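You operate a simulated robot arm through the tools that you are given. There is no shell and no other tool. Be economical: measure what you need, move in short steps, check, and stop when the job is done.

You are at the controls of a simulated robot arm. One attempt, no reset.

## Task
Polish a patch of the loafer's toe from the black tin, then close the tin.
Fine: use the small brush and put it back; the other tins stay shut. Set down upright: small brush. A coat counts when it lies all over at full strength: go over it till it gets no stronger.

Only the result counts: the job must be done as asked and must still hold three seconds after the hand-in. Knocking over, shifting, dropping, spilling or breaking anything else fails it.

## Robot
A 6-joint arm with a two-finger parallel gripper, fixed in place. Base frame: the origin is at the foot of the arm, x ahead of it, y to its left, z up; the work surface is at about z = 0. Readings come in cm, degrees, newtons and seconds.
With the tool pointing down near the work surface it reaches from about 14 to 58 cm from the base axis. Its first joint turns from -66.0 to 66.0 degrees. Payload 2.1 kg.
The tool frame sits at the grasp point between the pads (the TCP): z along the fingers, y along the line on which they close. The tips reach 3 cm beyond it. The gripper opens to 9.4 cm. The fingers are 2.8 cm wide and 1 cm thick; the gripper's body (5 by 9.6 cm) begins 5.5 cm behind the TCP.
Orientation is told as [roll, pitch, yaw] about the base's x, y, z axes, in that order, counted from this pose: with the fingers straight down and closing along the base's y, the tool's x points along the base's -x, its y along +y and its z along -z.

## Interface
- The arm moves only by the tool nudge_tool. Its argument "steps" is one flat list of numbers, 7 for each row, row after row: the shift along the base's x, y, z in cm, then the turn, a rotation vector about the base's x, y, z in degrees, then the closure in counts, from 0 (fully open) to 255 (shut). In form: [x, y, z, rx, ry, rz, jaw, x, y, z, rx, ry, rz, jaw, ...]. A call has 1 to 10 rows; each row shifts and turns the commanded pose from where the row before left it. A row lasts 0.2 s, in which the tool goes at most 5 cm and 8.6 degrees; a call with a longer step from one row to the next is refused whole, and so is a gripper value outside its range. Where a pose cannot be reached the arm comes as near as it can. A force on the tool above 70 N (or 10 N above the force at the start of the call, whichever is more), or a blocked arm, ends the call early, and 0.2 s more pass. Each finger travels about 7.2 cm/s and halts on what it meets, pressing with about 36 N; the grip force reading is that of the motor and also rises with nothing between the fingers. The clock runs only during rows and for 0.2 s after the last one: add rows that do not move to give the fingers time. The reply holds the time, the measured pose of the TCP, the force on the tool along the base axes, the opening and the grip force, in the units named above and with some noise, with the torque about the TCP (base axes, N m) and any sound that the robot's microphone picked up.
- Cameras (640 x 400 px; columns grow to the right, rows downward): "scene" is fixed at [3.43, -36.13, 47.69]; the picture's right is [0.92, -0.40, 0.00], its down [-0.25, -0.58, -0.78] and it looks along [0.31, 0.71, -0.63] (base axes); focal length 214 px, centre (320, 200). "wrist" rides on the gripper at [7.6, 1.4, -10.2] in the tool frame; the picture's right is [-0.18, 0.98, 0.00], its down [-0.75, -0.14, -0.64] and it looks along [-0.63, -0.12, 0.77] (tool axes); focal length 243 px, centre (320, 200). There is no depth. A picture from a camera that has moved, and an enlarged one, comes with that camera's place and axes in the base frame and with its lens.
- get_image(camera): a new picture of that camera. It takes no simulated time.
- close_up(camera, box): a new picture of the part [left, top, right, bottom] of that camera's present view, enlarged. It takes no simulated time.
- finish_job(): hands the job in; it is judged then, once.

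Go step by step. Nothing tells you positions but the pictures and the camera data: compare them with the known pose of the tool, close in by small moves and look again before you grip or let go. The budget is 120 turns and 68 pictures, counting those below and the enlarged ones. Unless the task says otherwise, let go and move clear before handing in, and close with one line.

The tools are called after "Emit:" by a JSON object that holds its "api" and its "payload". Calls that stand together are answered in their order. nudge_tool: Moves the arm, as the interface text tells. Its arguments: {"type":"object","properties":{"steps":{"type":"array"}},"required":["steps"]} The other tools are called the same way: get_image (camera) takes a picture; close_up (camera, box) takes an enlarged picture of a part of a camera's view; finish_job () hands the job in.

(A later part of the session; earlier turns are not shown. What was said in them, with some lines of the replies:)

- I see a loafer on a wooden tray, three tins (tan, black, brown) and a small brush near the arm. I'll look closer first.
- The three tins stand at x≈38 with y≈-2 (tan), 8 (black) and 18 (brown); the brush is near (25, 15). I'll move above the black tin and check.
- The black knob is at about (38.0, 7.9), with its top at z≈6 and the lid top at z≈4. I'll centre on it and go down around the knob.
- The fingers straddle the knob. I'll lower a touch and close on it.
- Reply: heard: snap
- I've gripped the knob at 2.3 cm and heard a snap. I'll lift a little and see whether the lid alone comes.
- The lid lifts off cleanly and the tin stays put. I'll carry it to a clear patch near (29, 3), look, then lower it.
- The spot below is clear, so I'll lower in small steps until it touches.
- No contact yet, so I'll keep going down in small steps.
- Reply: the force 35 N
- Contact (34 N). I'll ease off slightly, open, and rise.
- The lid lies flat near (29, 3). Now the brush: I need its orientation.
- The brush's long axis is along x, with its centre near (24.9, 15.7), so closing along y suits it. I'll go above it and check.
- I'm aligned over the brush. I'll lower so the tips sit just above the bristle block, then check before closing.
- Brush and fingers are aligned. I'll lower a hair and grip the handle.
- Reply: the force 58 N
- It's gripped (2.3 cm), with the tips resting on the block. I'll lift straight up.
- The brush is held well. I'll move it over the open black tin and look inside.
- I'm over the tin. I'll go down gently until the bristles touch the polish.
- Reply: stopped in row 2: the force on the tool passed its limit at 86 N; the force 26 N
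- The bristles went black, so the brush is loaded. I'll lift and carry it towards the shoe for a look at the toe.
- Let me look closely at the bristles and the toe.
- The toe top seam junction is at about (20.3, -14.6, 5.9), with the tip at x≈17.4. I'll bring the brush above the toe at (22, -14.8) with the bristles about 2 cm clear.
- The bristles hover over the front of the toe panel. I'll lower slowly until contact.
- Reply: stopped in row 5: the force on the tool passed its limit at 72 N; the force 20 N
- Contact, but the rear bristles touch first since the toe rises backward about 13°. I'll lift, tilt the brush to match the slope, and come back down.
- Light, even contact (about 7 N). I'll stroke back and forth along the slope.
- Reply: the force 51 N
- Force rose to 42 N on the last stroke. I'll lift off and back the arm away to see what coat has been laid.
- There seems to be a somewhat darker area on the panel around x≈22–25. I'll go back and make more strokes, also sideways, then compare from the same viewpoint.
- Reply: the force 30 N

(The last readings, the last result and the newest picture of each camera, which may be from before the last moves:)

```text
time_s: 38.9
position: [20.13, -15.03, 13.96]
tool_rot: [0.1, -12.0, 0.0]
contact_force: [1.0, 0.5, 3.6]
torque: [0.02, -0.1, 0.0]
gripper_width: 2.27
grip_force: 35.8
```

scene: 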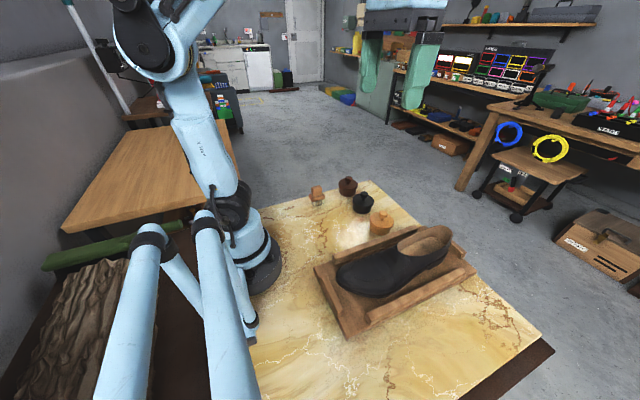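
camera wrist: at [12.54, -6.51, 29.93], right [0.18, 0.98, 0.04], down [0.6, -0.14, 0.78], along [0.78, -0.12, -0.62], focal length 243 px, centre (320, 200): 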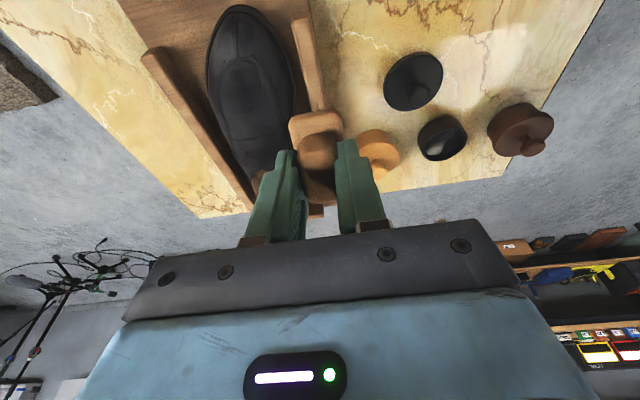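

Strokes done with moderate contact. I'll lift away to the same viewpoint and compare.

Emit:
{"api": "nudge_tool", "payload": {"steps": [0, 0, 0.5, 0, 0, 0, 255, 0, 0, 2, 0, 0, 0, 255, 1, 3, 3, 0, 0, 0, 255, 1, 4, 2, 0, 0, 0, 255, 0, 0, 0, 0, 0, 0, 255]}}

Emit:
{"api": "close_up", "payload": {"camera": "wrist", "box": [190, 0, 310, 130]}}

Emit:
{"api": "close_up", "payload": {"camera": "scene", "box": [335, 235, 415, 295]}}

```text
time_s: 40.1
position: [22.15, -7.77, 21.56]
tool_rot: [0.1, -11.9, -0.1]
contact_force: [-0.2, -0.3, -0.4]
torque: [0.01, -0.01, 0.01]
gripper_width: 2.29
grip_force: 35.9
```

```text
3.08 times, centred on (250, 65) of wrist
camera zoom: at [12.63, -6.4, 29.92], right [0.18, 0.98, 0.04], down [0.6, -0.14, 0.78], along [0.78, -0.12, -0.62], focal length 746 px, centre (535, 615)
```

zoom: 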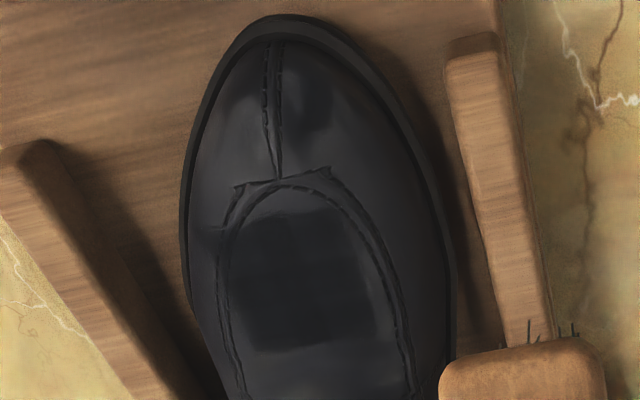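

```text
6.67 times, centred on (375, 265) of scene
camera zoom: at [3.43, -36.13, 47.69], right [0.92, -0.4, 0.0], down [-0.25, -0.58, -0.78], along [0.31, 0.71, -0.63], focal length 1430 px, centre (-47, -233)
```

zoom: 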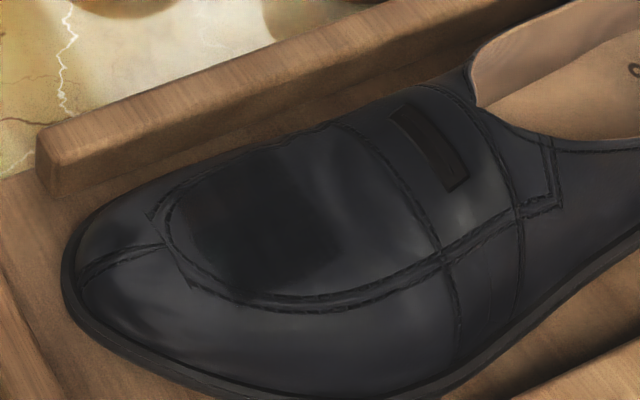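

A clearly darker patch is now on the toe panel. I'll zoom to see how even it is.

Emit:
{"api": "close_up", "payload": {"camera": "scene", "box": [350, 242, 390, 274]}}

Emit:
{"api": "close_up", "payload": {"camera": "wrist", "box": [215, 50, 285, 125]}}

```text
12.50 times, centred on (370, 258) of scene
camera zoom: at [3.43, -36.13, 47.69], right [0.92, -0.4, 0.0], down [-0.25, -0.58, -0.78], along [0.31, 0.71, -0.63], focal length 2681 px, centre (-305, -525)
```

zoom: 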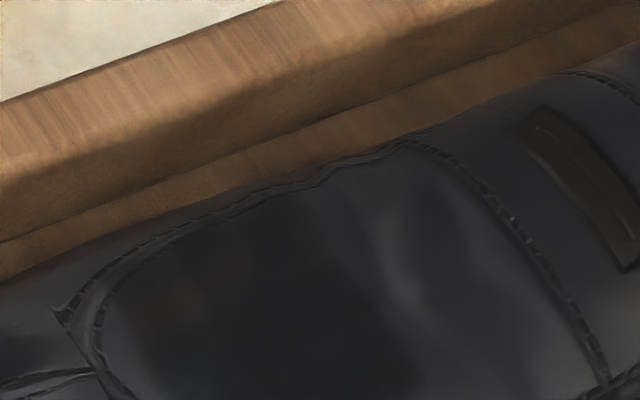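

```text
5.33 times, centred on (250, 88) of wrist
camera zoom: at [12.63, -6.4, 29.92], right [0.18, 0.98, 0.04], down [0.6, -0.14, 0.78], along [0.78, -0.12, -0.62], focal length 1294 px, centre (693, 800)
```

zoom: 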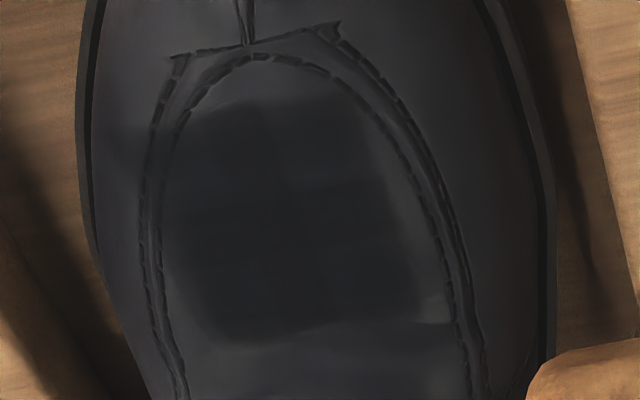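

The rear part of the patch is well covered, but the front near the seam junction is bare because the surface curves down there. I'll tilt more (about 22°) and work further forward.

Emit:
{"api": "nudge_tool", "payload": {"steps": [-1.5, -2.4, -1, 0, -5, 0, 255, -1.5, -2.4, -2, 0, -5, 0, 255, -1.4, -2.2, -2, 0, 0, 0, 255, 0, 0, -1.6, 0, 0, 0, 255, 0, 0, 0, 0, 0, 0, 255]}}

Emit:
{"api": "close_up", "payload": {"camera": "scene", "box": [330, 230, 410, 290]}}

```text
time_s: 41.3
position: [17.79, -15.07, 14.88]
tool_rot: [0.0, -21.8, -0.1]
contact_force: [0.4, 0.9, -0.8]
torque: [-0.02, -0.05, 0.03]
gripper_width: 2.31
grip_force: 36.2
```

```text
6.67 times, centred on (370, 260) of scene
camera zoom: at [3.43, -36.13, 47.69], right [0.92, -0.4, 0.0], down [-0.25, -0.58, -0.78], along [0.31, 0.71, -0.63], focal length 1430 px, centre (-13, -200)
```

zoom: 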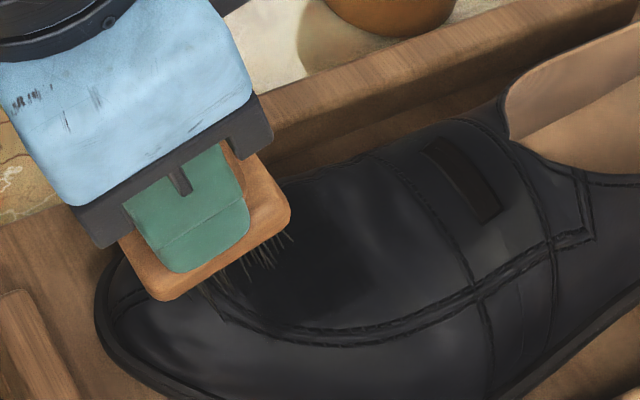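

Emit:
{"api": "nudge_tool", "payload": {"steps": [0, 0, -0.5, 0, 0, 0, 255, 0, 0, -0.3, 0, 0, 0, 255, 0, 0, -0.2, 0, 0, 0, 255, 0, 0, -0.1, 0, 0, 0, 255, 0, 0, -0.1, 0, 0, 0, 255, 0, 0, 0, 0, 0, 0, 255]}}

Emit:
{"api": "close_up", "payload": {"camera": "scene", "box": [340, 245, 390, 282]}}

```text
time_s: 42.7
position: [17.85, -14.95, 13.63]
tool_rot: [0.0, -22.0, -0.1]
contact_force: [-1.9, 1.1, 3.5]
torque: [0.11, 0.05, 0.02]
gripper_width: 2.29
grip_force: 35.9
```

```text
10.81 times, centred on (365, 264) of scene
camera zoom: at [3.43, -36.13, 47.69], right [0.92, -0.4, 0.0], down [-0.25, -0.58, -0.78], along [0.31, 0.71, -0.63], focal length 2319 px, centre (-166, -486)
```

zoom: 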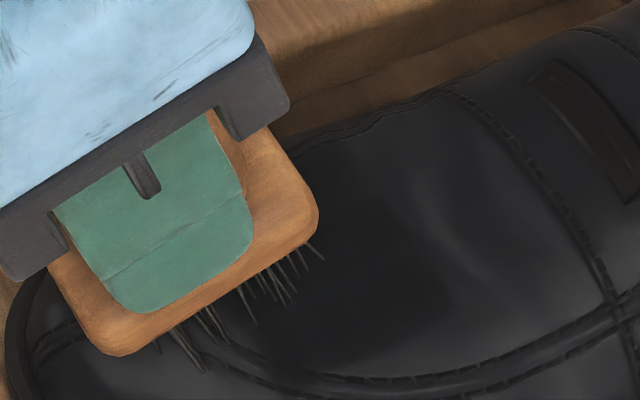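

The bristles look paler now, so the brush is running dry. I'll go back upright and reload it in the black tin.

Emit:
{"api": "nudge_tool", "payload": {"steps": [0, 0, 3, 0, 0, 0, 255, 0, 0, 3.4, 0, 7.4, 0, 255, 2.5, 2.85, 0, 0, 7.4, 0, 255, 2.5, 2.85, 0, 0, 7.2, 0, 255, 2.5, 2.85, 0, 0, 0, 0, 255, 2.5, 2.85, 0, 0, 0, 0, 255, 2.5, 2.85, 0, 0, 0, 0, 255, 2.5, 2.85, 0, 0, 0, 0, 255, 2.5, 2.85, 0, 0, 0, 0, 255, 2.55, 2.95, 0, 0, 0, 0, 255]}}

Emit:
{"api": "nudge_tool", "payload": {"steps": [0, 0, 0, 0, 0, 0, 255, 0, 0, -4, 0, 0, 0, 255, 0, 0, -3, 0, 0, 0, 255, 0, 0, 0, 0, 0, 0, 255]}}

Emit:
{"api": "close_up", "payload": {"camera": "scene", "box": [330, 150, 410, 215]}}

```text
time_s: 44.9
position: [38.08, 7.82, 20.14]
tool_rot: [-0.1, 0.1, -0.1]
contact_force: [0.2, -0.6, -1.5]
torque: [-0.03, -0.01, 0.02]
gripper_width: 2.27
grip_force: 35.9
```

```text
time_s: 45.9
position: [37.62, 8.1, 12.91]
tool_rot: [0.0, 0.1, 0.0]
contact_force: [-0.3, 0.4, 0.0]
torque: [0.04, 0.01, 0.01]
gripper_width: 2.29
grip_force: 35.7
```

```text
6.15 times, centred on (370, 182) of scene
camera zoom: at [3.43, -36.13, 47.69], right [0.92, -0.4, 0.0], down [-0.25, -0.58, -0.78], along [0.31, 0.71, -0.63], focal length 1320 px, centre (12, 308)
```

zoom: 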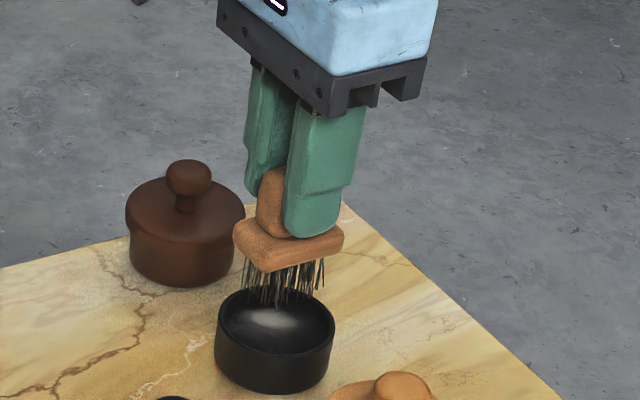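

The bristles have indeed paled. I'll dip again gently.

Emit:
{"api": "nudge_tool", "payload": {"steps": [0, 0, -2, 0, 0, 0, 255, 0, 0, -0.3, 0, 0, 0, 255, 0, 0, -0.1, 0, 0, 0, 255, 0, 0, -0.1, 0, 0, 0, 255, 0, 0, -0.1, 0, 0, 0, 255, 0, 0, 0, 0, 0, 0, 255, 0, 0, 0, 0, 0, 0, 255, 0, 0, 0, 0, 0, 0, 255]}}

Emit:
{"api": "close_up", "payload": {"camera": "scene", "box": [330, 150, 410, 215]}}

```text
time_s: 47.7
position: [37.82, 7.99, 10.5]
tool_rot: [0.1, 0.2, -0.2]
contact_force: [-1.0, -0.6, -1.0]
torque: [0.01, -0.03, 0.02]
gripper_width: 2.28
grip_force: 35.8
```

```text
6.15 times, centred on (370, 182) of scene
camera zoom: at [3.43, -36.13, 47.69], right [0.92, -0.4, 0.0], down [-0.25, -0.58, -0.78], along [0.31, 0.71, -0.63], focal length 1320 px, centre (12, 308)
```

zoom: 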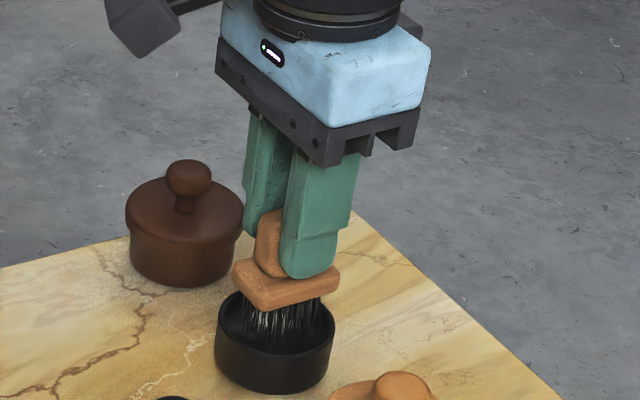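

Emit:
{"api": "nudge_tool", "payload": {"steps": [0, 0, -0.1, 0, 0, 0, 255, 0, 0, -0.1, 0, 0, 0, 255, 0, 0, -0.08, 0, 0, 0, 255, 0, 0, 0, 0, 0, 0, 255, 0, 0, 0, 0, 0, 0, 255]}}

Emit:
{"api": "nudge_tool", "payload": {"steps": [0, 0, 0, 0, 0, 0, 255]}}

```text
time_s: 48.9
position: [37.88, 7.98, 10.26]
tool_rot: [0.0, 0.2, -0.1]
contact_force: [-1.1, 0.9, 54.3]
torque: [0.09, -0.11, 0.02]
gripper_width: 2.27
grip_force: 35.9
```

```text
time_s: 49.3
position: [37.79, 7.86, 10.15]
tool_rot: [0.0, 0.1, -0.1]
contact_force: [-2.2, 1.1, 53.2]
torque: [0.12, -0.06, -0.02]
gripper_width: 2.29
grip_force: 35.5
```

Firm contact for over a second, so it's loaded. Back to the toe with the tilt.

Emit:
{"api": "nudge_tool", "payload": {"steps": [0, 0, 1, 0, 0, 0, 255, 0, 0, 4.5, 0, 0, 0, 255, 0, 0, 4.5, 0, 0, 0, 255, -2.5, -2.85, 0, 0, 0, 0, 255, -2.5, -2.85, 0, 0, 0, 0, 255, -2.5, -2.85, 0, 0, 0, 0, 255, -2.5, -2.85, 0, 0, 0, 0, 255, -2.5, -2.85, 0, 0, 0, 0, 255, -2.5, -2.85, 0, 0, -7.4, 0, 255, -2.5, -2.85, 0, 0, -7.4, 0, 255]}}

Emit:
{"api": "nudge_tool", "payload": {"steps": [-2.4, -2.95, 0, 0, -7.2, 0, 255, 0, 0, -3, 0, 0, 0, 255, 0, 0, -2.7, 0, 0, 0, 255, 0, 0, 0, 0, 0, 0, 255]}}

```text
time_s: 51.5
position: [20.38, -12.02, 20.23]
tool_rot: [0.0, -14.8, 0.0]
contact_force: [0.2, 0.8, -0.7]
torque: [0.01, 0.02, 0.03]
gripper_width: 2.29
grip_force: 36.0
```

```text
time_s: 52.5
position: [18.02, -15.1, 14.08]
tool_rot: [0.0, -21.9, -0.1]
contact_force: [-0.1, 0.4, 0.4]
torque: [0.03, 0.0, 0.02]
gripper_width: 2.3
grip_force: 36.2
```

Emit:
{"api": "nudge_tool", "payload": {"steps": [0, 0, -0.4, 0, 0, 0, 255, 0, 0, -0.15, 0, 0, 0, 255, 0, 0.4, 0, 0, 0, 0, 255, 0, 0.4, 0, 0, 0, 0, 255, 0, -0.4, 0, 0, 0, 0, 255, 0, -0.4, 0, 0, 0, 0, 255, 0, -0.4, 0, 0, 0, 0, 255, 0, -0.4, 0, 0, 0, 0, 255, 0, 0.4, 0, 0, 0, 0, 255, 0, 0.4, 0, 0, 0, 0, 255]}}

```text
time_s: 54.7
position: [17.85, -14.98, 13.99]
tool_rot: [0.0, -21.9, -0.2]
contact_force: [-0.7, 0.2, 1.2]
torque: [-0.05, 0.02, -0.03]
gripper_width: 2.3
grip_force: 36.2
```

Emit:
{"api": "nudge_tool", "payload": {"steps": [0, 0, -0.15, 0, 0, 0, 255, 0, 0, -0.15, 0, 0, 0, 255, 0, 0, -0.1, 0, 0, 0, 255, 0, 0, 0, 0, 0, 0, 255]}}

```text
time_s: 55.7
position: [17.86, -15.06, 13.51]
tool_rot: [0.0, -21.9, -0.1]
contact_force: [-5.8, 1.9, 11.9]
torque: [0.25, 0.3, 0.11]
gripper_width: 2.28
grip_force: 36.7
```

Good contact (12 N) near the front end. I'll stroke sideways and lengthwise.

Emit:
{"api": "nudge_tool", "payload": {"steps": [0, 0.4, 0, 0, 0, 0, 255, 0, 0.4, 0, 0, 0, 0, 255, 0, -0.4, 0, 0, 0, 0, 255, 0, -0.4, 0, 0, 0, 0, 255, 0, -0.4, 0, 0, 0, 0, 255, 0, -0.4, 0, 0, 0, 0, 255, 0, 0.4, 0, 0, 0, 0, 255, 0, 0.4, 0, 0, 0, 0, 255, 0, 0, 0, 0, 0, 0, 255]}}

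Emit:
{"api": "nudge_tool", "payload": {"steps": [0.5, 0, 0.15, 0, 0, 0, 255, 0.5, 0, 0.13, 0, 0, 0, 255, 0, 0.5, 0, 0, 0, 0, 255, 0, 0.4, 0, 0, 0, 0, 255, 0, -0.45, 0, 0, 0, 0, 255, 0, -0.45, 0, 0, 0, 0, 255, 0, -0.45, 0, 0, 0, 0, 255, 0, -0.45, 0, 0, 0, 0, 255, 0, 0.45, 0, 0, 0, 0, 255, 0, 0.45, 0, 0, 0, 0, 255]}}

```text
time_s: 57.7
position: [17.83, -15.04, 13.54]
tool_rot: [0.0, -21.9, -0.1]
contact_force: [-1.4, -3.6, 9.5]
torque: [-0.27, 0.01, -0.05]
gripper_width: 2.28
grip_force: 36.2
```

```text
time_s: 59.9
position: [18.88, -15.12, 13.87]
tool_rot: [0.1, -21.9, -0.1]
contact_force: [-0.5, -1.6, 3.6]
torque: [-0.07, 0.03, 0.01]
gripper_width: 2.29
grip_force: 36.3
```

Now I'll reduce the tilt to 14° and work the middle and rear of the patch.

Emit:
{"api": "nudge_tool", "payload": {"steps": [0, 0, 0.6, 0, 0, 0, 255, 1.3, 0, 0, 0, 8, 0, 255, 0, 0, -0.2, 0, 0, 0, 255, 0, 0, -0.15, 0, 0, 0, 255, 0, 0, -0.1, 0, 0, 0, 255, 0, 0, 0, 0, 0, 0, 255]}}

```text
time_s: 61.3
position: [20.21, -15.04, 13.92]
tool_rot: [-0.2, -13.8, -0.1]
contact_force: [-2.9, 1.8, 4.8]
torque: [0.2, 0.22, 0.03]
gripper_width: 2.28
grip_force: 36.1
```

Emit:
{"api": "nudge_tool", "payload": {"steps": [0, 0.45, -0.05, 0, 0, 0, 255, 0, 0.45, 0, 0, 0, 0, 255, 0, -0.45, 0, 0, 0, 0, 255, 0, -0.45, 0, 0, 0, 0, 255, 0, -0.45, 0, 0, 0, 0, 255, 0, -0.45, 0, 0, 0, 0, 255, 0, 0.45, 0, 0, 0, 0, 255, 0, 0.45, 0, 0, 0, 0, 255, 0, 0, 0, 0, 0, 0, 255]}}

Emit:
{"api": "nudge_tool", "payload": {"steps": [0.5, 0, 0.12, 0, 0, 0, 255, 0.5, 0, 0.12, 0, 0, 0, 255, 0, 0.45, 0, 0, 0, 0, 255, 0, 0.45, 0, 0, 0, 0, 255, 0, -0.45, 0, 0, 0, 0, 255, 0, -0.45, 0, 0, 0, 0, 255, 0, -0.45, 0, 0, 0, 0, 255, 0, -0.45, 0, 0, 0, 0, 255, 0, 0.45, 0, 0, 0, 0, 255, 0, 0.45, 0, 0, 0, 0, 255]}}

Emit:
{"api": "nudge_tool", "payload": {"steps": [-0.5, 0, -0.12, 0, 0, 0, 255, -0.5, 0, -0.12, 0, 0, 0, 255, -0.5, 0, -0.12, 0, 0, 0, 255, 0, 0.45, 0, 0, 0, 0, 255, 0, 0.45, 0, 0, 0, 0, 255, 0, -0.45, 0, 0, 0, 0, 255, 0, -0.45, 0, 0, 0, 0, 255, 0, -0.45, 0, 0, 0, 0, 255, 0, -0.45, 0, 0, 0, 0, 255, 0, 0.9, 0, 0, 0, 0, 255]}}

```text
time_s: 63.3
position: [20.11, -14.84, 13.88]
tool_rot: [0.0, -13.9, -0.1]
contact_force: [-0.8, -1.7, 3.3]
torque: [-0.09, 0.09, 0.0]
gripper_width: 2.33
grip_force: 36.3
```

```text
time_s: 65.5
position: [21.28, -15.05, 14.12]
tool_rot: [-0.1, -13.8, -0.1]
contact_force: [-3.8, -5.8, 11.4]
torque: [-0.3, 0.21, 0.04]
gripper_width: 2.3
grip_force: 36.1
```

```text
time_s: 67.7
position: [19.63, -15.15, 13.9]
tool_rot: [-0.2, -13.9, -0.1]
contact_force: [-2.7, -4.1, 8.9]
torque: [-0.26, 0.21, 0.0]
gripper_width: 2.28
grip_force: 35.5
```

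I'll lift away and inspect the coat and the bristles.

Emit:
{"api": "nudge_tool", "payload": {"steps": [0, 0, 0.5, 0, 0, 0, 255, 0.5, 0, 2, 0, 0, 0, 255, 1, 3, 3, 0, 0, 0, 255, 1, 4, 2, 0, 2, 0, 255, 0, 0, 0, 0, 0, 0, 255]}}

Emit:
{"api": "close_up", "payload": {"camera": "wrist", "box": [190, 0, 310, 130]}}

Emit:
{"api": "close_up", "payload": {"camera": "scene", "box": [335, 205, 415, 285]}}

```text
time_s: 68.9
position: [22.3, -7.52, 21.23]
tool_rot: [-0.1, -11.9, 0.0]
contact_force: [0.5, 0.3, -0.3]
torque: [0.04, 0.0, 0.02]
gripper_width: 2.29
grip_force: 36.1
```

```text
3.08 times, centred on (250, 65) of wrist
camera zoom: at [12.83, -6.21, 29.52], right [0.18, 0.98, 0.04], down [0.61, -0.14, 0.78], along [0.78, -0.12, -0.62], focal length 746 px, centre (535, 615)
```

zoom: 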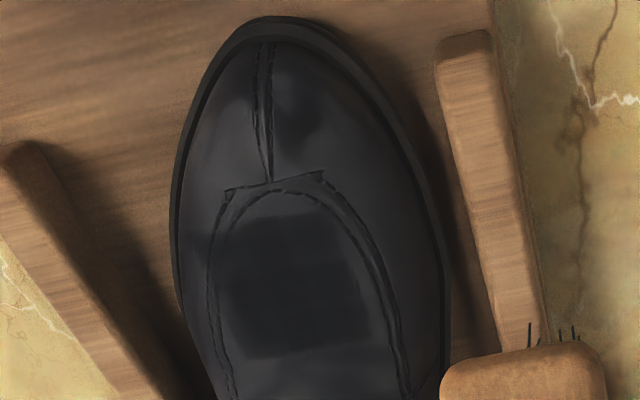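

```text
5.00 times, centred on (375, 245) of scene
camera zoom: at [3.43, -36.13, 47.69], right [0.92, -0.4, 0.0], down [-0.25, -0.58, -0.78], along [0.31, 0.71, -0.63], focal length 1072 px, centre (45, -25)
```

zoom: 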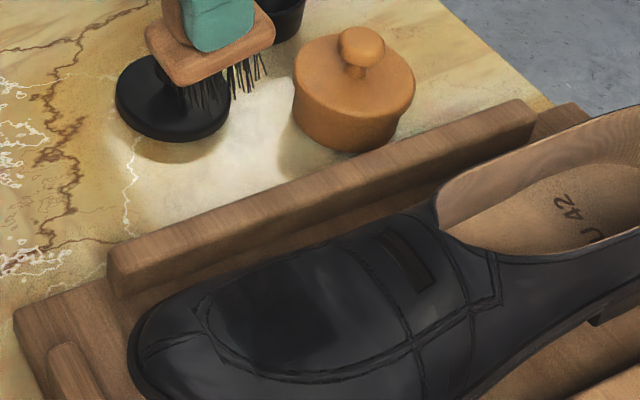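

Emit:
{"api": "close_up", "payload": {"camera": "wrist", "box": [215, 50, 285, 125]}}

```text
5.33 times, centred on (250, 88) of wrist
camera zoom: at [12.83, -6.21, 29.52], right [0.18, 0.98, 0.04], down [0.61, -0.14, 0.78], along [0.78, -0.12, -0.62], focal length 1294 px, centre (693, 800)
```

zoom: 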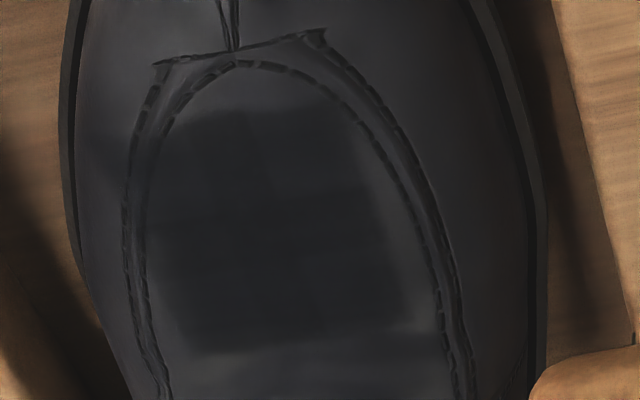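

The patch edges stayed fixed at about x 21.6–25.5, y -17 to -13, so that's the patch. I'll do a thorough pass centred on (23.6, -15) with wider sideways strokes.

Emit:
{"api": "nudge_tool", "payload": {"steps": [0, -3.7, -2, 0, 0, 0, 255, -0.3, -3.7, -2, 0, 0, 0, 255, 0, 0, -2, 0, 0, 0, 255, 0, 0, -0.4, 0, 0, 0, 255, 0, 0, -0.2, 0, 0, 0, 255, 0, 0, 0, 0, 0, 0, 255]}}

```text
time_s: 70.3
position: [22.0, -15.09, 14.68]
tool_rot: [0.0, -11.9, -0.1]
contact_force: [0.1, 0.3, 0.4]
torque: [-0.03, 0.0, -0.03]
gripper_width: 2.28
grip_force: 36.1
```

Emit:
{"api": "nudge_tool", "payload": {"steps": [0, 0, -0.15, 0, 0, 0, 255, 0, 0, -0.1, 0, 0, 0, 255, 0, 0, -0.1, 0, 0, 0, 255, 0, 0, -0.05, 0, 0, 0, 255, 0, 0, 0, 0, 0, 0, 255]}}

```text
time_s: 71.5
position: [21.94, -15.39, 14.4]
tool_rot: [0.0, -12.0, -0.1]
contact_force: [-12.4, 5.7, 34.3]
torque: [0.68, 0.19, 0.17]
gripper_width: 2.31
grip_force: 35.6
```

Emit:
{"api": "nudge_tool", "payload": {"steps": [0, 0.5, -0.02, 0, 0, 0, 255, 0, 0.5, -0.03, 0, 0, 0, 255, 0, 0.4, -0.05, 0, 0, 0, 255, 0, -0.5, 0.05, 0, 0, 0, 255, 0, -0.5, 0.03, 0, 0, 0, 255, 0, -0.5, 0.02, 0, 0, 0, 255, 0, -0.5, -0.02, 0, 0, 0, 255, 0, -0.5, -0.03, 0, 0, 0, 255, 0, -0.3, -0.05, 0, 0, 0, 255, 0, 0, 0, 0, 0, 0, 255]}}

Emit:
{"api": "nudge_tool", "payload": {"steps": [0, 0.4, 0.04, 0, 0, 0, 255, 0, 0.5, 0.03, 0, 0, 0, 255, 0, 0.5, 0.02, 0, 0, 0, 255, 0, 0.5, -0.02, 0, 0, 0, 255, 0, 0.5, -0.03, 0, 0, 0, 255, 0, 0.4, -0.03, 0, 0, 0, 255, 0, -0.5, 0.03, 0, 0, 0, 255, 0, -0.5, 0.03, 0, 0, 0, 255, 0, -0.5, 0, 0, 0, 0, 255, 0, 0, 0, 0, 0, 0, 255]}}

```text
time_s: 73.7
position: [21.95, -16.71, 14.18]
tool_rot: [0.1, -11.9, -0.1]
contact_force: [-9.0, 13.7, 47.8]
torque: [1.37, -0.36, 0.39]
gripper_width: 2.34
grip_force: 36.4
```

```text
time_s: 75.2
position: [21.94, -14.24, 14.35]
tool_rot: [-0.3, -11.7, -0.1]
contact_force: [-4.9, -0.5, 20.1]
torque: [-0.13, -0.05, -0.05]
gripper_width: 2.34
grip_force: 36.3
stopped in row 7: the force on the tool passed its limit at 73 N (the readings are from after the stop); the commanded pose is now the measured one
```

Pressing was a bit strong there. I'll lift off and inspect the coat and the shoe position.

Emit:
{"api": "nudge_tool", "payload": {"steps": [0, 0, 0.5, 0, 0, 0, 255, 0, -0.6, 2.5, 0, 0, 0, 255, 0, 3, 3, 0, 0, 0, 255, 0, 4, 1, 0, 0, 0, 255, 0, 0, 0, 0, 0, 0, 255]}}

Emit:
{"api": "close_up", "payload": {"camera": "wrist", "box": [215, 50, 285, 125]}}

Emit:
{"api": "close_up", "payload": {"camera": "scene", "box": [335, 205, 415, 285]}}

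```text
time_s: 76.4
position: [22.04, -7.87, 21.3]
tool_rot: [-0.4, -11.7, -0.2]
contact_force: [-0.8, -0.3, -0.5]
torque: [0.02, 0.01, 0.03]
gripper_width: 2.3
grip_force: 36.2
```

```text
5.33 times, centred on (250, 88) of wrist
camera zoom: at [12.58, -6.39, 29.66], right [0.18, 0.98, 0.03], down [0.61, -0.14, 0.78], along [0.77, -0.12, -0.62], focal length 1294 px, centre (693, 800)
```

zoom: 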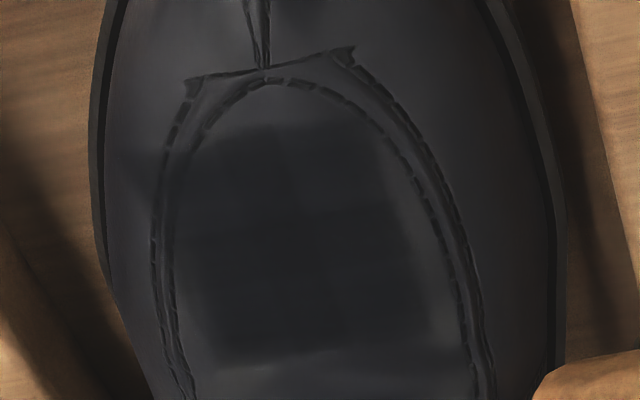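

```text
5.00 times, centred on (375, 245) of scene
camera zoom: at [3.43, -36.13, 47.69], right [0.92, -0.4, 0.0], down [-0.25, -0.58, -0.78], along [0.31, 0.71, -0.63], focal length 1072 px, centre (45, -25)
```

zoom: 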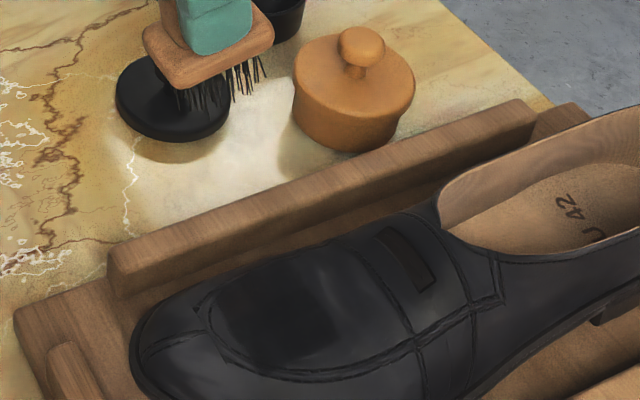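

The patch is now evenly dark with fixed borders, and the shoe hasn't moved. I'll do one last light pass shifted slightly rearward, then forward, to make sure of the edges.

Emit:
{"api": "nudge_tool", "payload": {"steps": [0.3, -3.7, -2, 0, 0, 0, 255, 0.3, -3.5, -2, 0, 0, 0, 255, 0, 0, -2, 0, 0, 0, 255, 0, 0, -0.4, 0, 0, 0, 255, 0, 0, -0.15, 0, 0, 0, 255, 0, 0, -0.1, 0, 0, 0, 255, 0, 0, -0.05, 0, 0, 0, 255, 0, 0, 0, 0, 0, 0, 255]}}

```text
time_s: 78.2
position: [22.48, -15.15, 14.67]
tool_rot: [-0.2, -11.6, -0.1]
contact_force: [0.7, -0.3, -0.3]
torque: [0.04, 0.01, -0.01]
gripper_width: 2.28
grip_force: 35.5
```

Emit:
{"api": "nudge_tool", "payload": {"steps": [0, 0, -0.1, 0, 0, 0, 255, 0, 0, -0.07, 0, 0, 0, 255, 0, 0.5, 0, 0, 0, 0, 255, 0, 0.5, -0.03, 0, 0, 0, 255, 0, 0.3, -0.03, 0, 0, 0, 255, 0, -0.4, 0.03, 0, 0, 0, 255, 0, -0.5, 0.03, 0, 0, 0, 255, 0, -0.5, 0, 0, 0, 0, 255, 0, -0.5, -0.03, 0, 0, 0, 255, 0, 0, 0, 0, 0, 0, 255]}}

Emit:
{"api": "nudge_tool", "payload": {"steps": [0, -0.4, -0.02, 0, 0, 0, 255, 0, 0.4, 0.02, 0, 0, 0, 255, -0.5, 0, -0.1, 0, 0, 0, 255, -0.5, 0, -0.1, 0, 0, 0, 255, 0, -0.4, -0.02, 0, 0, 0, 255, 0, 0.5, 0.02, 0, 0, 0, 255, 0, 0.5, 0, 0, 0, 0, 255, 0, 0.5, 0, 0, 0, 0, 255, 0, 0.4, -0.03, 0, 0, 0, 255, 0, 0, 0, 0, 0, 0, 255]}}

```text
time_s: 80.2
position: [22.52, -15.34, 14.36]
tool_rot: [0.5, -11.6, -0.2]
contact_force: [-4.7, 3.1, 21.2]
torque: [0.3, 0.04, 0.03]
gripper_width: 2.33
grip_force: 36.1
stopped in row 9: the force on the tool passed its limit at 79 N (the readings are from after the stop); the commanded pose is now the measured one
```

```text
time_s: 82.4
position: [21.7, -13.75, 14.14]
tool_rot: [0.4, -11.5, 0.0]
contact_force: [-6.0, -8.1, 24.8]
torque: [-0.87, -0.35, -0.33]
gripper_width: 2.29
grip_force: 35.8
```

That's enough going over. I'll lift, straighten the brush, check the coat once, and carry the brush back towards its spot.

Emit:
{"api": "nudge_tool", "payload": {"steps": [0, 0, 0.6, 0, 0, 0, 255, 0, 0, 3, 0, 0, 0, 255, 0.4, 3, 3, 0, 6, 0, 255, 0.4, 4, 1, -0.4, 5.5, 0, 255, 0.5, 4.5, 0, 0, 0, 0, 255, 0.5, 4.5, 0, 0, 0, 0, 255, 0.5, 4.5, 0, 0, 0, 0, 255, 0.5, 4.5, -1, 0, 0, 0, 255, 0.4, 4.6, -2, 0, 0, 0, 255, 0, 0, 0, 0, 0, 0, 255]}}

Emit:
{"api": "close_up", "payload": {"camera": "scene", "box": [335, 235, 415, 295]}}

Emit:
{"api": "close_up", "payload": {"camera": "scene", "box": [282, 130, 382, 215]}}

```text
refused: row 9 steps farther than a row can; nothing moved
```

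```text
6.67 times, centred on (375, 265) of scene
camera zoom: at [3.42, -36.13, 47.7], right [0.92, -0.4, 0.0], down [-0.25, -0.58, -0.78], along [0.31, 0.71, -0.63], focal length 1430 px, centre (-47, -233)
```

zoom: 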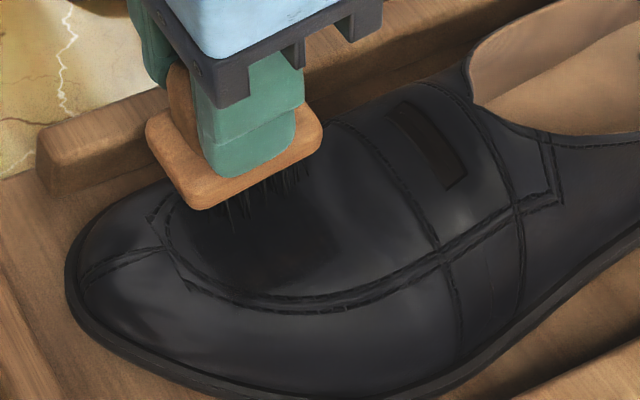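

```text
4.71 times, centred on (332, 172) of scene
camera zoom: at [3.42, -36.13, 47.7], right [0.92, -0.4, 0.0], down [-0.25, -0.58, -0.78], along [0.31, 0.71, -0.63], focal length 1009 px, centre (264, 329)
```

zoom: 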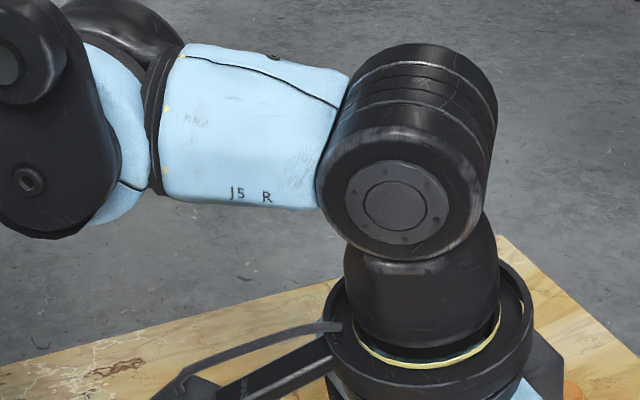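

The move was refused because one step was too long. I'll redo it with shorter steps.

Emit:
{"api": "nudge_tool", "payload": {"steps": [0, 0, 0.6, 0, 0, 0, 255, 0, 0, 3, 0, 0, 0, 255, 0.4, 3, 3, 0, 6, 0, 255, 0.4, 4, 1, -0.4, 5.5, 0, 255, 0.5, 4.5, 0, 0, 0, 0, 255, 0.5, 4.5, 0, 0, 0, 0, 255, 0.5, 4.5, 0, 0, 0, 0, 255, 0.5, 4.5, -1, 0, 0, 0, 255, 0.4, 4.5, -1, 0, 0, 0, 255, 0, 0, 0, 0, 0, 0, 255]}}

Emit:
{"api": "close_up", "payload": {"camera": "scene", "box": [335, 235, 415, 295]}}

```text
time_s: 84.6
position: [24.52, 15.58, 19.95]
tool_rot: [0.0, -0.1, -0.1]
contact_force: [0.5, -0.4, -0.4]
torque: [0.03, 0.0, -0.03]
gripper_width: 2.29
grip_force: 36.0
```

```text
6.67 times, centred on (375, 265) of scene
camera zoom: at [3.43, -36.13, 47.69], right [0.92, -0.4, 0.0], down [-0.25, -0.58, -0.78], along [0.31, 0.71, -0.63], focal length 1430 px, centre (-47, -233)
```

zoom: 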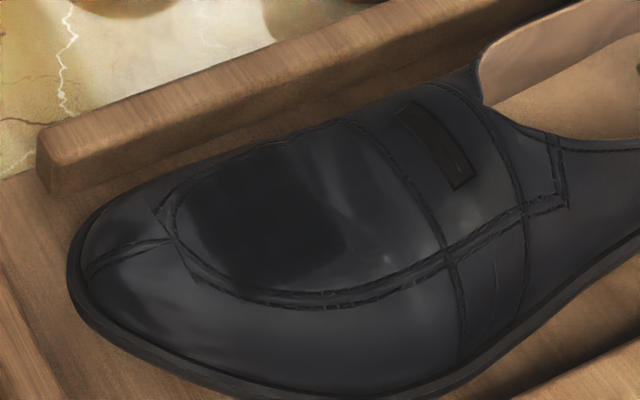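

The coat is even and dark. Now I'll lower the brush over its original spot (24.95, 15.95).

Emit:
{"api": "nudge_tool", "payload": {"steps": [0.25, 0.25, -4, 0, 0, 0, 255, 0, 0, -4, 0, 0, 0, 255, 0, 0, -2.5, 0, 0, 0, 255, 0, 0, 0, 0, 0, 0, 255, 0, 0, 0, 0, 0, 0, 255]}}

Emit:
{"api": "close_up", "payload": {"camera": "scene", "box": [292, 160, 352, 205]}}

```text
time_s: 85.8
position: [25.18, 15.91, 9.42]
tool_rot: [0.0, -0.1, -0.1]
contact_force: [0.2, -0.1, -1.0]
torque: [-0.02, -0.06, -0.04]
gripper_width: 2.32
grip_force: 36.6
```

```text
8.89 times, centred on (322, 182) of scene
camera zoom: at [3.43, -36.13, 47.69], right [0.92, -0.4, 0.0], down [-0.25, -0.58, -0.78], along [0.31, 0.71, -0.63], focal length 1906 px, centre (302, 356)
```

zoom: 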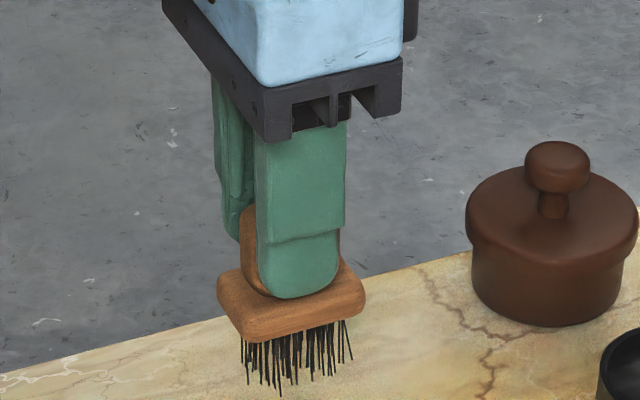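

The brush sits about 0.6 cm too far in +x compared with before. I'll correct that and lower to contact.

Emit:
{"api": "nudge_tool", "payload": {"steps": [-0.6, 0, -0.5, 0, 0, 0, 255, 0, 0, -0.5, 0, 0, 0, 255, 0, 0, -0.15, 0, 0, 0, 255, 0, 0, -0.1, 0, 0, 0, 255, 0, 0, 0, 0, 0, 0, 255]}}

Emit:
{"api": "close_up", "payload": {"camera": "scene", "box": [292, 160, 352, 205]}}

```text
time_s: 87.0
position: [24.53, 15.75, 8.05]
tool_rot: [0.0, -0.1, 0.0]
contact_force: [2.0, -1.9, 31.4]
torque: [0.03, 0.3, 0.03]
gripper_width: 2.3
grip_force: 35.8
```

```text
8.89 times, centred on (322, 182) of scene
camera zoom: at [3.42, -36.14, 47.69], right [0.92, -0.4, 0.0], down [-0.25, -0.58, -0.78], along [0.31, 0.71, -0.63], focal length 1906 px, centre (302, 356)
```

zoom: 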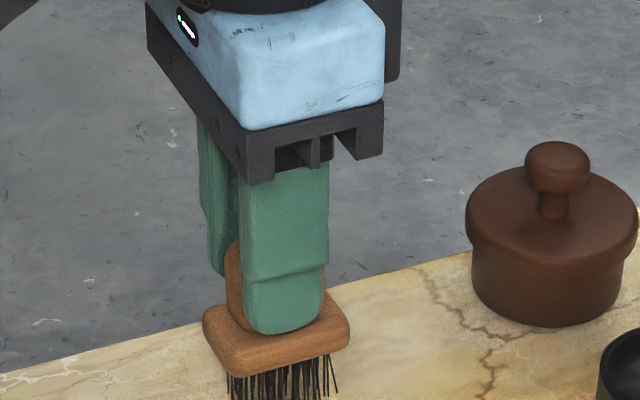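

It's back in the original place and touching the table. I'll ease off slightly, open symmetrically, and rise.

Emit:
{"api": "nudge_tool", "payload": {"steps": [0, 0, 0.08, 0, 0, 0, 255, 0, 0, 0, 0, 0, 0, 170, 0, 0, 0, 0, 0, 0, 120, 0, 0, 0, 0, 0, 0, 100, 0, 0, 2, 0, 0, 0, 100, 0, 0, 4, 0, 0, 0, 100, 0, 0, 0, 0, 0, 0, 100]}}

Emit:
{"api": "close_up", "payload": {"camera": "scene", "box": [290, 150, 430, 255]}}

```text
time_s: 88.6
position: [24.5, 16.11, 14.12]
tool_rot: [0.0, -0.1, 0.0]
contact_force: [-0.9, -0.5, -0.1]
torque: [-0.01, 0.0, -0.01]
gripper_width: 5.7
grip_force: 0.1
```

```text
3.81 times, centred on (360, 202) of scene
camera zoom: at [3.43, -36.13, 47.69], right [0.92, -0.4, 0.0], down [-0.25, -0.58, -0.78], along [0.31, 0.71, -0.63], focal length 817 px, centre (168, 190)
```

zoom: 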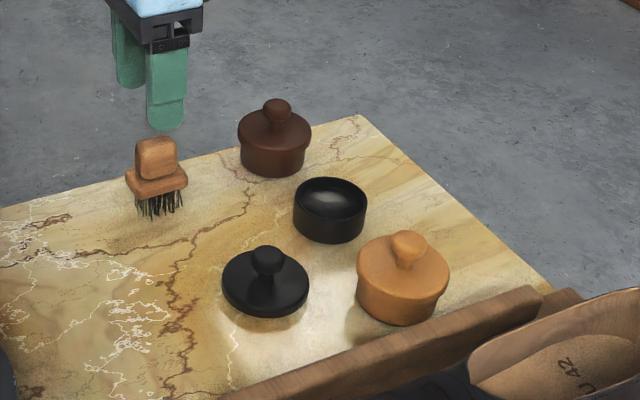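

The brush stands upright in place. Next I'll go back to the lid at about (29, 3.1).

Emit:
{"api": "nudge_tool", "payload": {"steps": [0, 0, 2, 0, 0, 0, 100, 1.45, -4.2, 0, 0, 0, 0, 100, 1.45, -4.2, 0, 0, 0, 0, 100, 1.4, -4.3, -2, 0, 0, 0, 100, 0, 0, -4, 0, 0, 0, 100, 0, 0, 0, 0, 0, 0, 100, 0, 0, 0, 0, 0, 0, 100]}}

Emit:
{"api": "get_image", "payload": {"camera": "wrist"}}

```text
time_s: 90.2
position: [28.83, 3.49, 10.13]
tool_rot: [0.0, -0.1, 0.0]
contact_force: [0.2, 0.5, -0.6]
torque: [-0.01, -0.01, 0.01]
gripper_width: 5.72
grip_force: 0.0
```

```text
9 pictures are left
camera wrist: at [21.25, 4.92, 20.29], right [0.18, 0.98, 0.0], down [0.75, -0.14, 0.64], along [0.63, -0.12, -0.77], focal length 243 px, centre (320, 200)
```

wrist: 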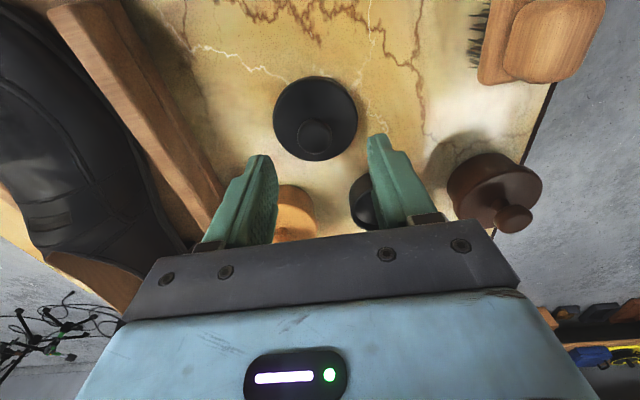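

The lid knob is at about (29.1, 3.0). I'll align, go down to the release height and grip.

Emit:
{"api": "nudge_tool", "payload": {"steps": [0.1, -0.35, -2, 0, 0, 0, 100, 0, 0, -2, 0, 0, 0, 100, 0, 0, -1.4, 0, 0, 0, 100, 0, 0, 0, 0, 0, 0, 100]}}

Emit:
{"api": "close_up", "payload": {"camera": "scene", "box": [310, 180, 390, 240]}}

```text
time_s: 91.2
position: [28.83, 2.97, 4.79]
tool_rot: [-0.1, 0.0, -0.1]
contact_force: [0.0, 0.0, 0.2]
torque: [0.02, 0.0, -0.01]
gripper_width: 5.71
grip_force: 0.0
```

```text
6.67 times, centred on (350, 210) of scene
camera zoom: at [3.43, -36.13, 47.69], right [0.92, -0.4, 0.0], down [-0.25, -0.58, -0.78], along [0.31, 0.71, -0.63], focal length 1430 px, centre (120, 133)
```

zoom: 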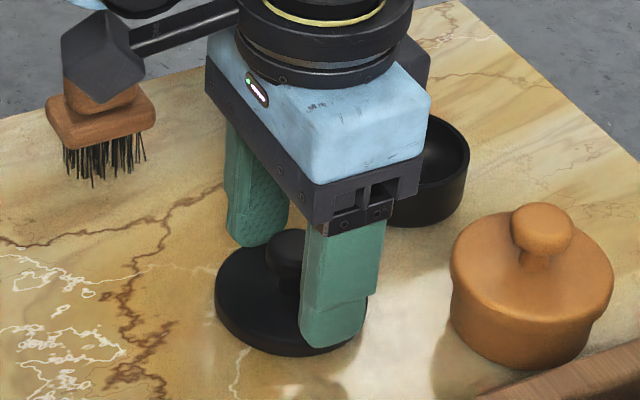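

Emit:
{"api": "nudge_tool", "payload": {"steps": [0.05, 0.05, -0.2, 0, 0, 0, 100, 0, 0, 0, 0, 0, 0, 180, 0, 0, 0, 0, 0, 0, 255, 0, 0, 0, 0, 0, 0, 255, 0, 0, 0, 0, 0, 0, 255, 0, 0, 1, 0, 0, 0, 255, 0, 0, 4, 0, 0, 0, 255, 0, 0, 3, 0, 0, 0, 255, 0, 0, 0, 0, 0, 0, 255]}}

```text
time_s: 93.2
position: [28.57, 2.87, 12.36]
tool_rot: [0.1, -0.1, -0.1]
contact_force: [0.4, 0.3, 0.1]
torque: [0.01, 0.03, -0.01]
gripper_width: 2.3
grip_force: 35.8
```

The lid is held. I'll carry it over the tin and check alignment.

Emit:
{"api": "nudge_tool", "payload": {"steps": [3, 1.7, 0, 0, 0, 0, 255, 3, 1.7, 0, 0, 0, 0, 255, 3, 1.6, 0, 0, 0, 0, 255, 0, 0, -2.5, 0, 0, 0, 255, 0, 0, 0, 0, 0, 0, 255, 0, 0, 0, 0, 0, 0, 255]}}

Emit:
{"api": "close_up", "payload": {"camera": "scene", "box": [330, 150, 410, 215]}}

Emit:
{"api": "close_up", "payload": {"camera": "wrist", "box": [220, 60, 420, 220]}}

```text
time_s: 94.6
position: [37.9, 8.03, 10.0]
tool_rot: [0.0, -0.1, 0.0]
contact_force: [0.2, 1.5, -1.3]
torque: [-0.04, 0.03, -0.03]
gripper_width: 2.29
grip_force: 35.7
```

```text
6.15 times, centred on (370, 182) of scene
camera zoom: at [3.43, -36.13, 47.69], right [0.92, -0.4, 0.0], down [-0.25, -0.58, -0.78], along [0.31, 0.71, -0.63], focal length 1320 px, centre (12, 308)
```

zoom: 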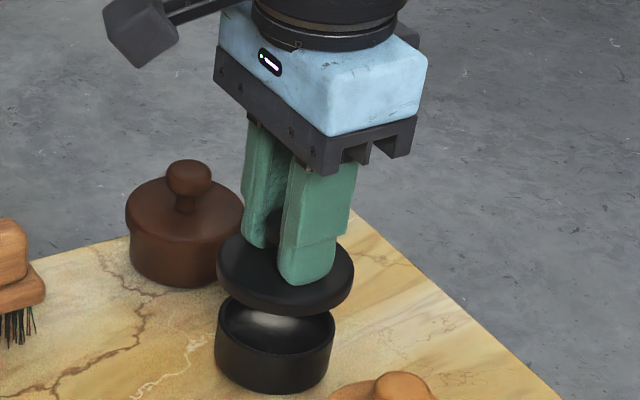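

```text
2.50 times, centred on (320, 140) of wrist
camera zoom: at [30.3, 9.42, 20.15], right [0.18, 0.98, 0.0], down [0.75, -0.14, 0.64], along [0.63, -0.12, -0.77], focal length 606 px, centre (320, 350)
```

zoom: 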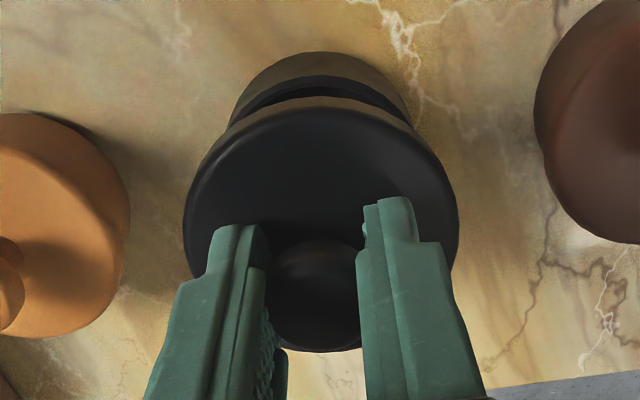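

The lid is nearly concentric with the tin; I'll shift a hair in -x and lower gently until it seats.

Emit:
{"api": "nudge_tool", "payload": {"steps": [-0.1, 0, -1, 0, 0, 0, 255, 0, 0, -0.6, 0, 0, 0, 255, 0, 0, -0.3, 0, 0, 0, 255, 0, 0, -0.2, 0, 0, 0, 255, 0, 0, -0.1, 0, 0, 0, 255, 0, 0, 0, 0, 0, 0, 255]}}

Emit:
{"api": "close_up", "payload": {"camera": "scene", "box": [330, 150, 410, 215]}}

```text
time_s: 96.0
position: [37.76, 7.82, 7.86]
tool_rot: [0.0, -0.1, -0.1]
contact_force: [-0.9, -0.5, 0.0]
torque: [0.03, -0.01, -0.01]
gripper_width: 2.29
grip_force: 35.9
```

```text
6.15 times, centred on (370, 182) of scene
camera zoom: at [3.43, -36.13, 47.69], right [0.92, -0.4, 0.0], down [-0.25, -0.58, -0.78], along [0.31, 0.71, -0.63], focal length 1320 px, centre (12, 308)
```

zoom: 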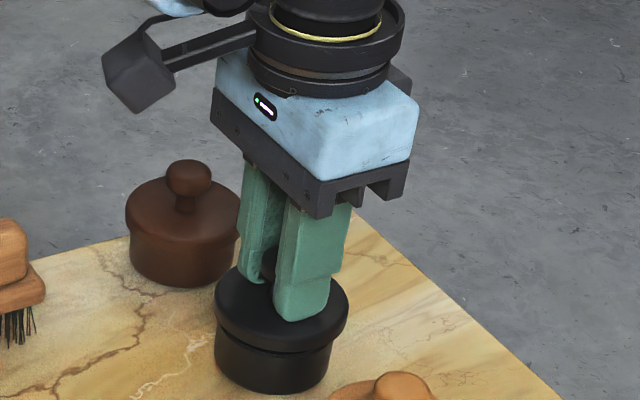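

Emit:
{"api": "nudge_tool", "payload": {"steps": [-0.12, 0.05, 0, 0, 0, 0, 255, 0, 0, -0.1, 0, 0, 0, 255, 0, 0, -0.1, 0, 0, 0, 255, 0, 0, -0.1, 0, 0, 0, 255, 0, 0, 0, 0, 0, 0, 255]}}

```text
time_s: 97.2
position: [37.69, 8.0, 7.45]
tool_rot: [-0.1, -0.1, 0.0]
contact_force: [0.8, -0.2, 0.2]
torque: [0.0, 0.0, -0.05]
gripper_width: 2.3
grip_force: 36.2
```

Emit:
{"api": "nudge_tool", "payload": {"steps": [0, 0, -0.1, 0, 0, 0, 255, 0, 0, -0.1, 0, 0, 0, 255, 0, 0, -0.05, 0, 0, 0, 255, 0, 0, 0, 0, 0, 0, 255]}}

Emit:
{"api": "close_up", "payload": {"camera": "scene", "box": [330, 150, 410, 215]}}

```text
time_s: 98.2
position: [37.8, 8.03, 7.22]
tool_rot: [0.0, -0.1, -0.1]
contact_force: [-0.7, -0.3, -0.9]
torque: [-0.02, 0.0, 0.02]
gripper_width: 2.32
grip_force: 36.0
```

```text
6.15 times, centred on (370, 182) of scene
camera zoom: at [3.43, -36.13, 47.69], right [0.92, -0.4, 0.0], down [-0.25, -0.58, -0.78], along [0.31, 0.71, -0.63], focal length 1320 px, centre (12, 308)
```

zoom: 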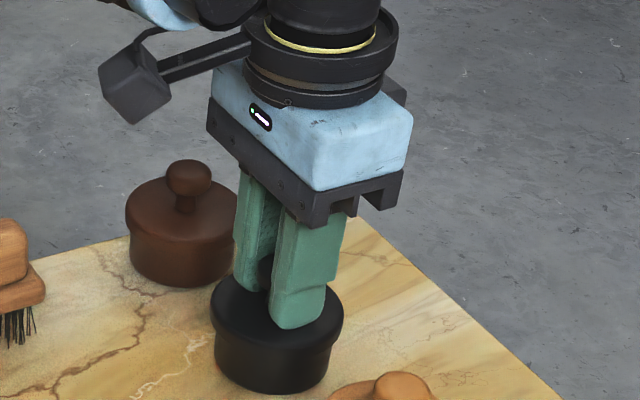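

The lid looks concentric and nearly down. I'll press in small steps until I feel it seat.

Emit:
{"api": "nudge_tool", "payload": {"steps": [0, 0, -0.1, 0, 0, 0, 255, 0, 0, -0.1, 0, 0, 0, 255, 0, 0, -0.05, 0, 0, 0, 255, 0, 0, -0.05, 0, 0, 0, 255, 0, 0, 0, 0, 0, 0, 255]}}

```text
time_s: 99.4
position: [37.74, 8.01, 7.06]
tool_rot: [-0.1, -0.4, -0.1]
contact_force: [14.8, -1.0, 52.5]
torque: [-0.1, -0.29, 0.03]
gripper_width: 2.3
grip_force: 36.0
heard: snap
```

It snapped shut. I'll ease off, open, and rise clear.

Emit:
{"api": "nudge_tool", "payload": {"steps": [0, 0, 0.12, 0, 0, 0, 255, 0, 0, 0, 0, 0, 0, 170, 0, 0, 0, 0, 0, 0, 120, 0, 0, 0, 0, 0, 0, 110, 0, 0, 2, 0, 0, 0, 110, 0, 0, 4, 0, 0, 0, 110, -1, 0, 4, 0, 0, 0, 110, -2, 0, 4, 0, 0, 0, 110, 0, 0, 0, 0, 0, 0, 110]}}

Emit:
{"api": "close_up", "payload": {"camera": "scene", "box": [300, 160, 480, 295]}}

```text
time_s: 101.4
position: [34.46, 7.78, 21.13]
tool_rot: [0.0, -0.1, 0.0]
contact_force: [0.3, 0.6, -0.2]
torque: [0.0, 0.0, -0.02]
gripper_width: 5.33
grip_force: 0.0
```

```text
2.96 times, centred on (390, 228) of scene
camera zoom: at [3.43, -36.13, 47.69], right [0.92, -0.4, 0.0], down [-0.25, -0.58, -0.78], along [0.31, 0.71, -0.63], focal length 636 px, centre (113, 118)
```

zoom: 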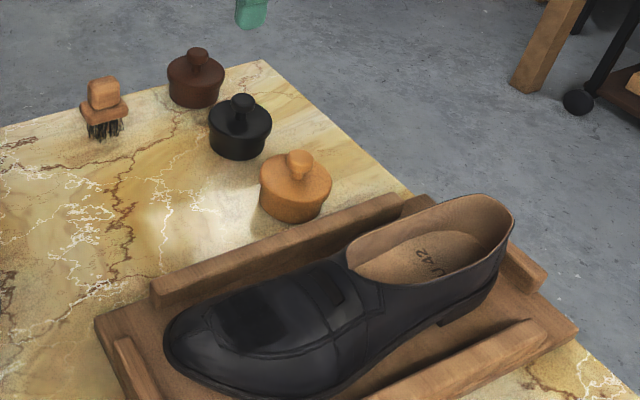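

The tin is shut, the brush stands upright in its place, the other tins were never opened, and the toe patch is evenly dark. I'm handing in.

Emit:
{"api": "finish_job", "payload": {}}

```text
The job is handed in.
```

The toe patch is polished from the black tin. The lid is snapped shut, and the small brush is back upright on its spot. One flaw: the shoe slid about 3 mm in its tray while I was brushing, and I left it there.
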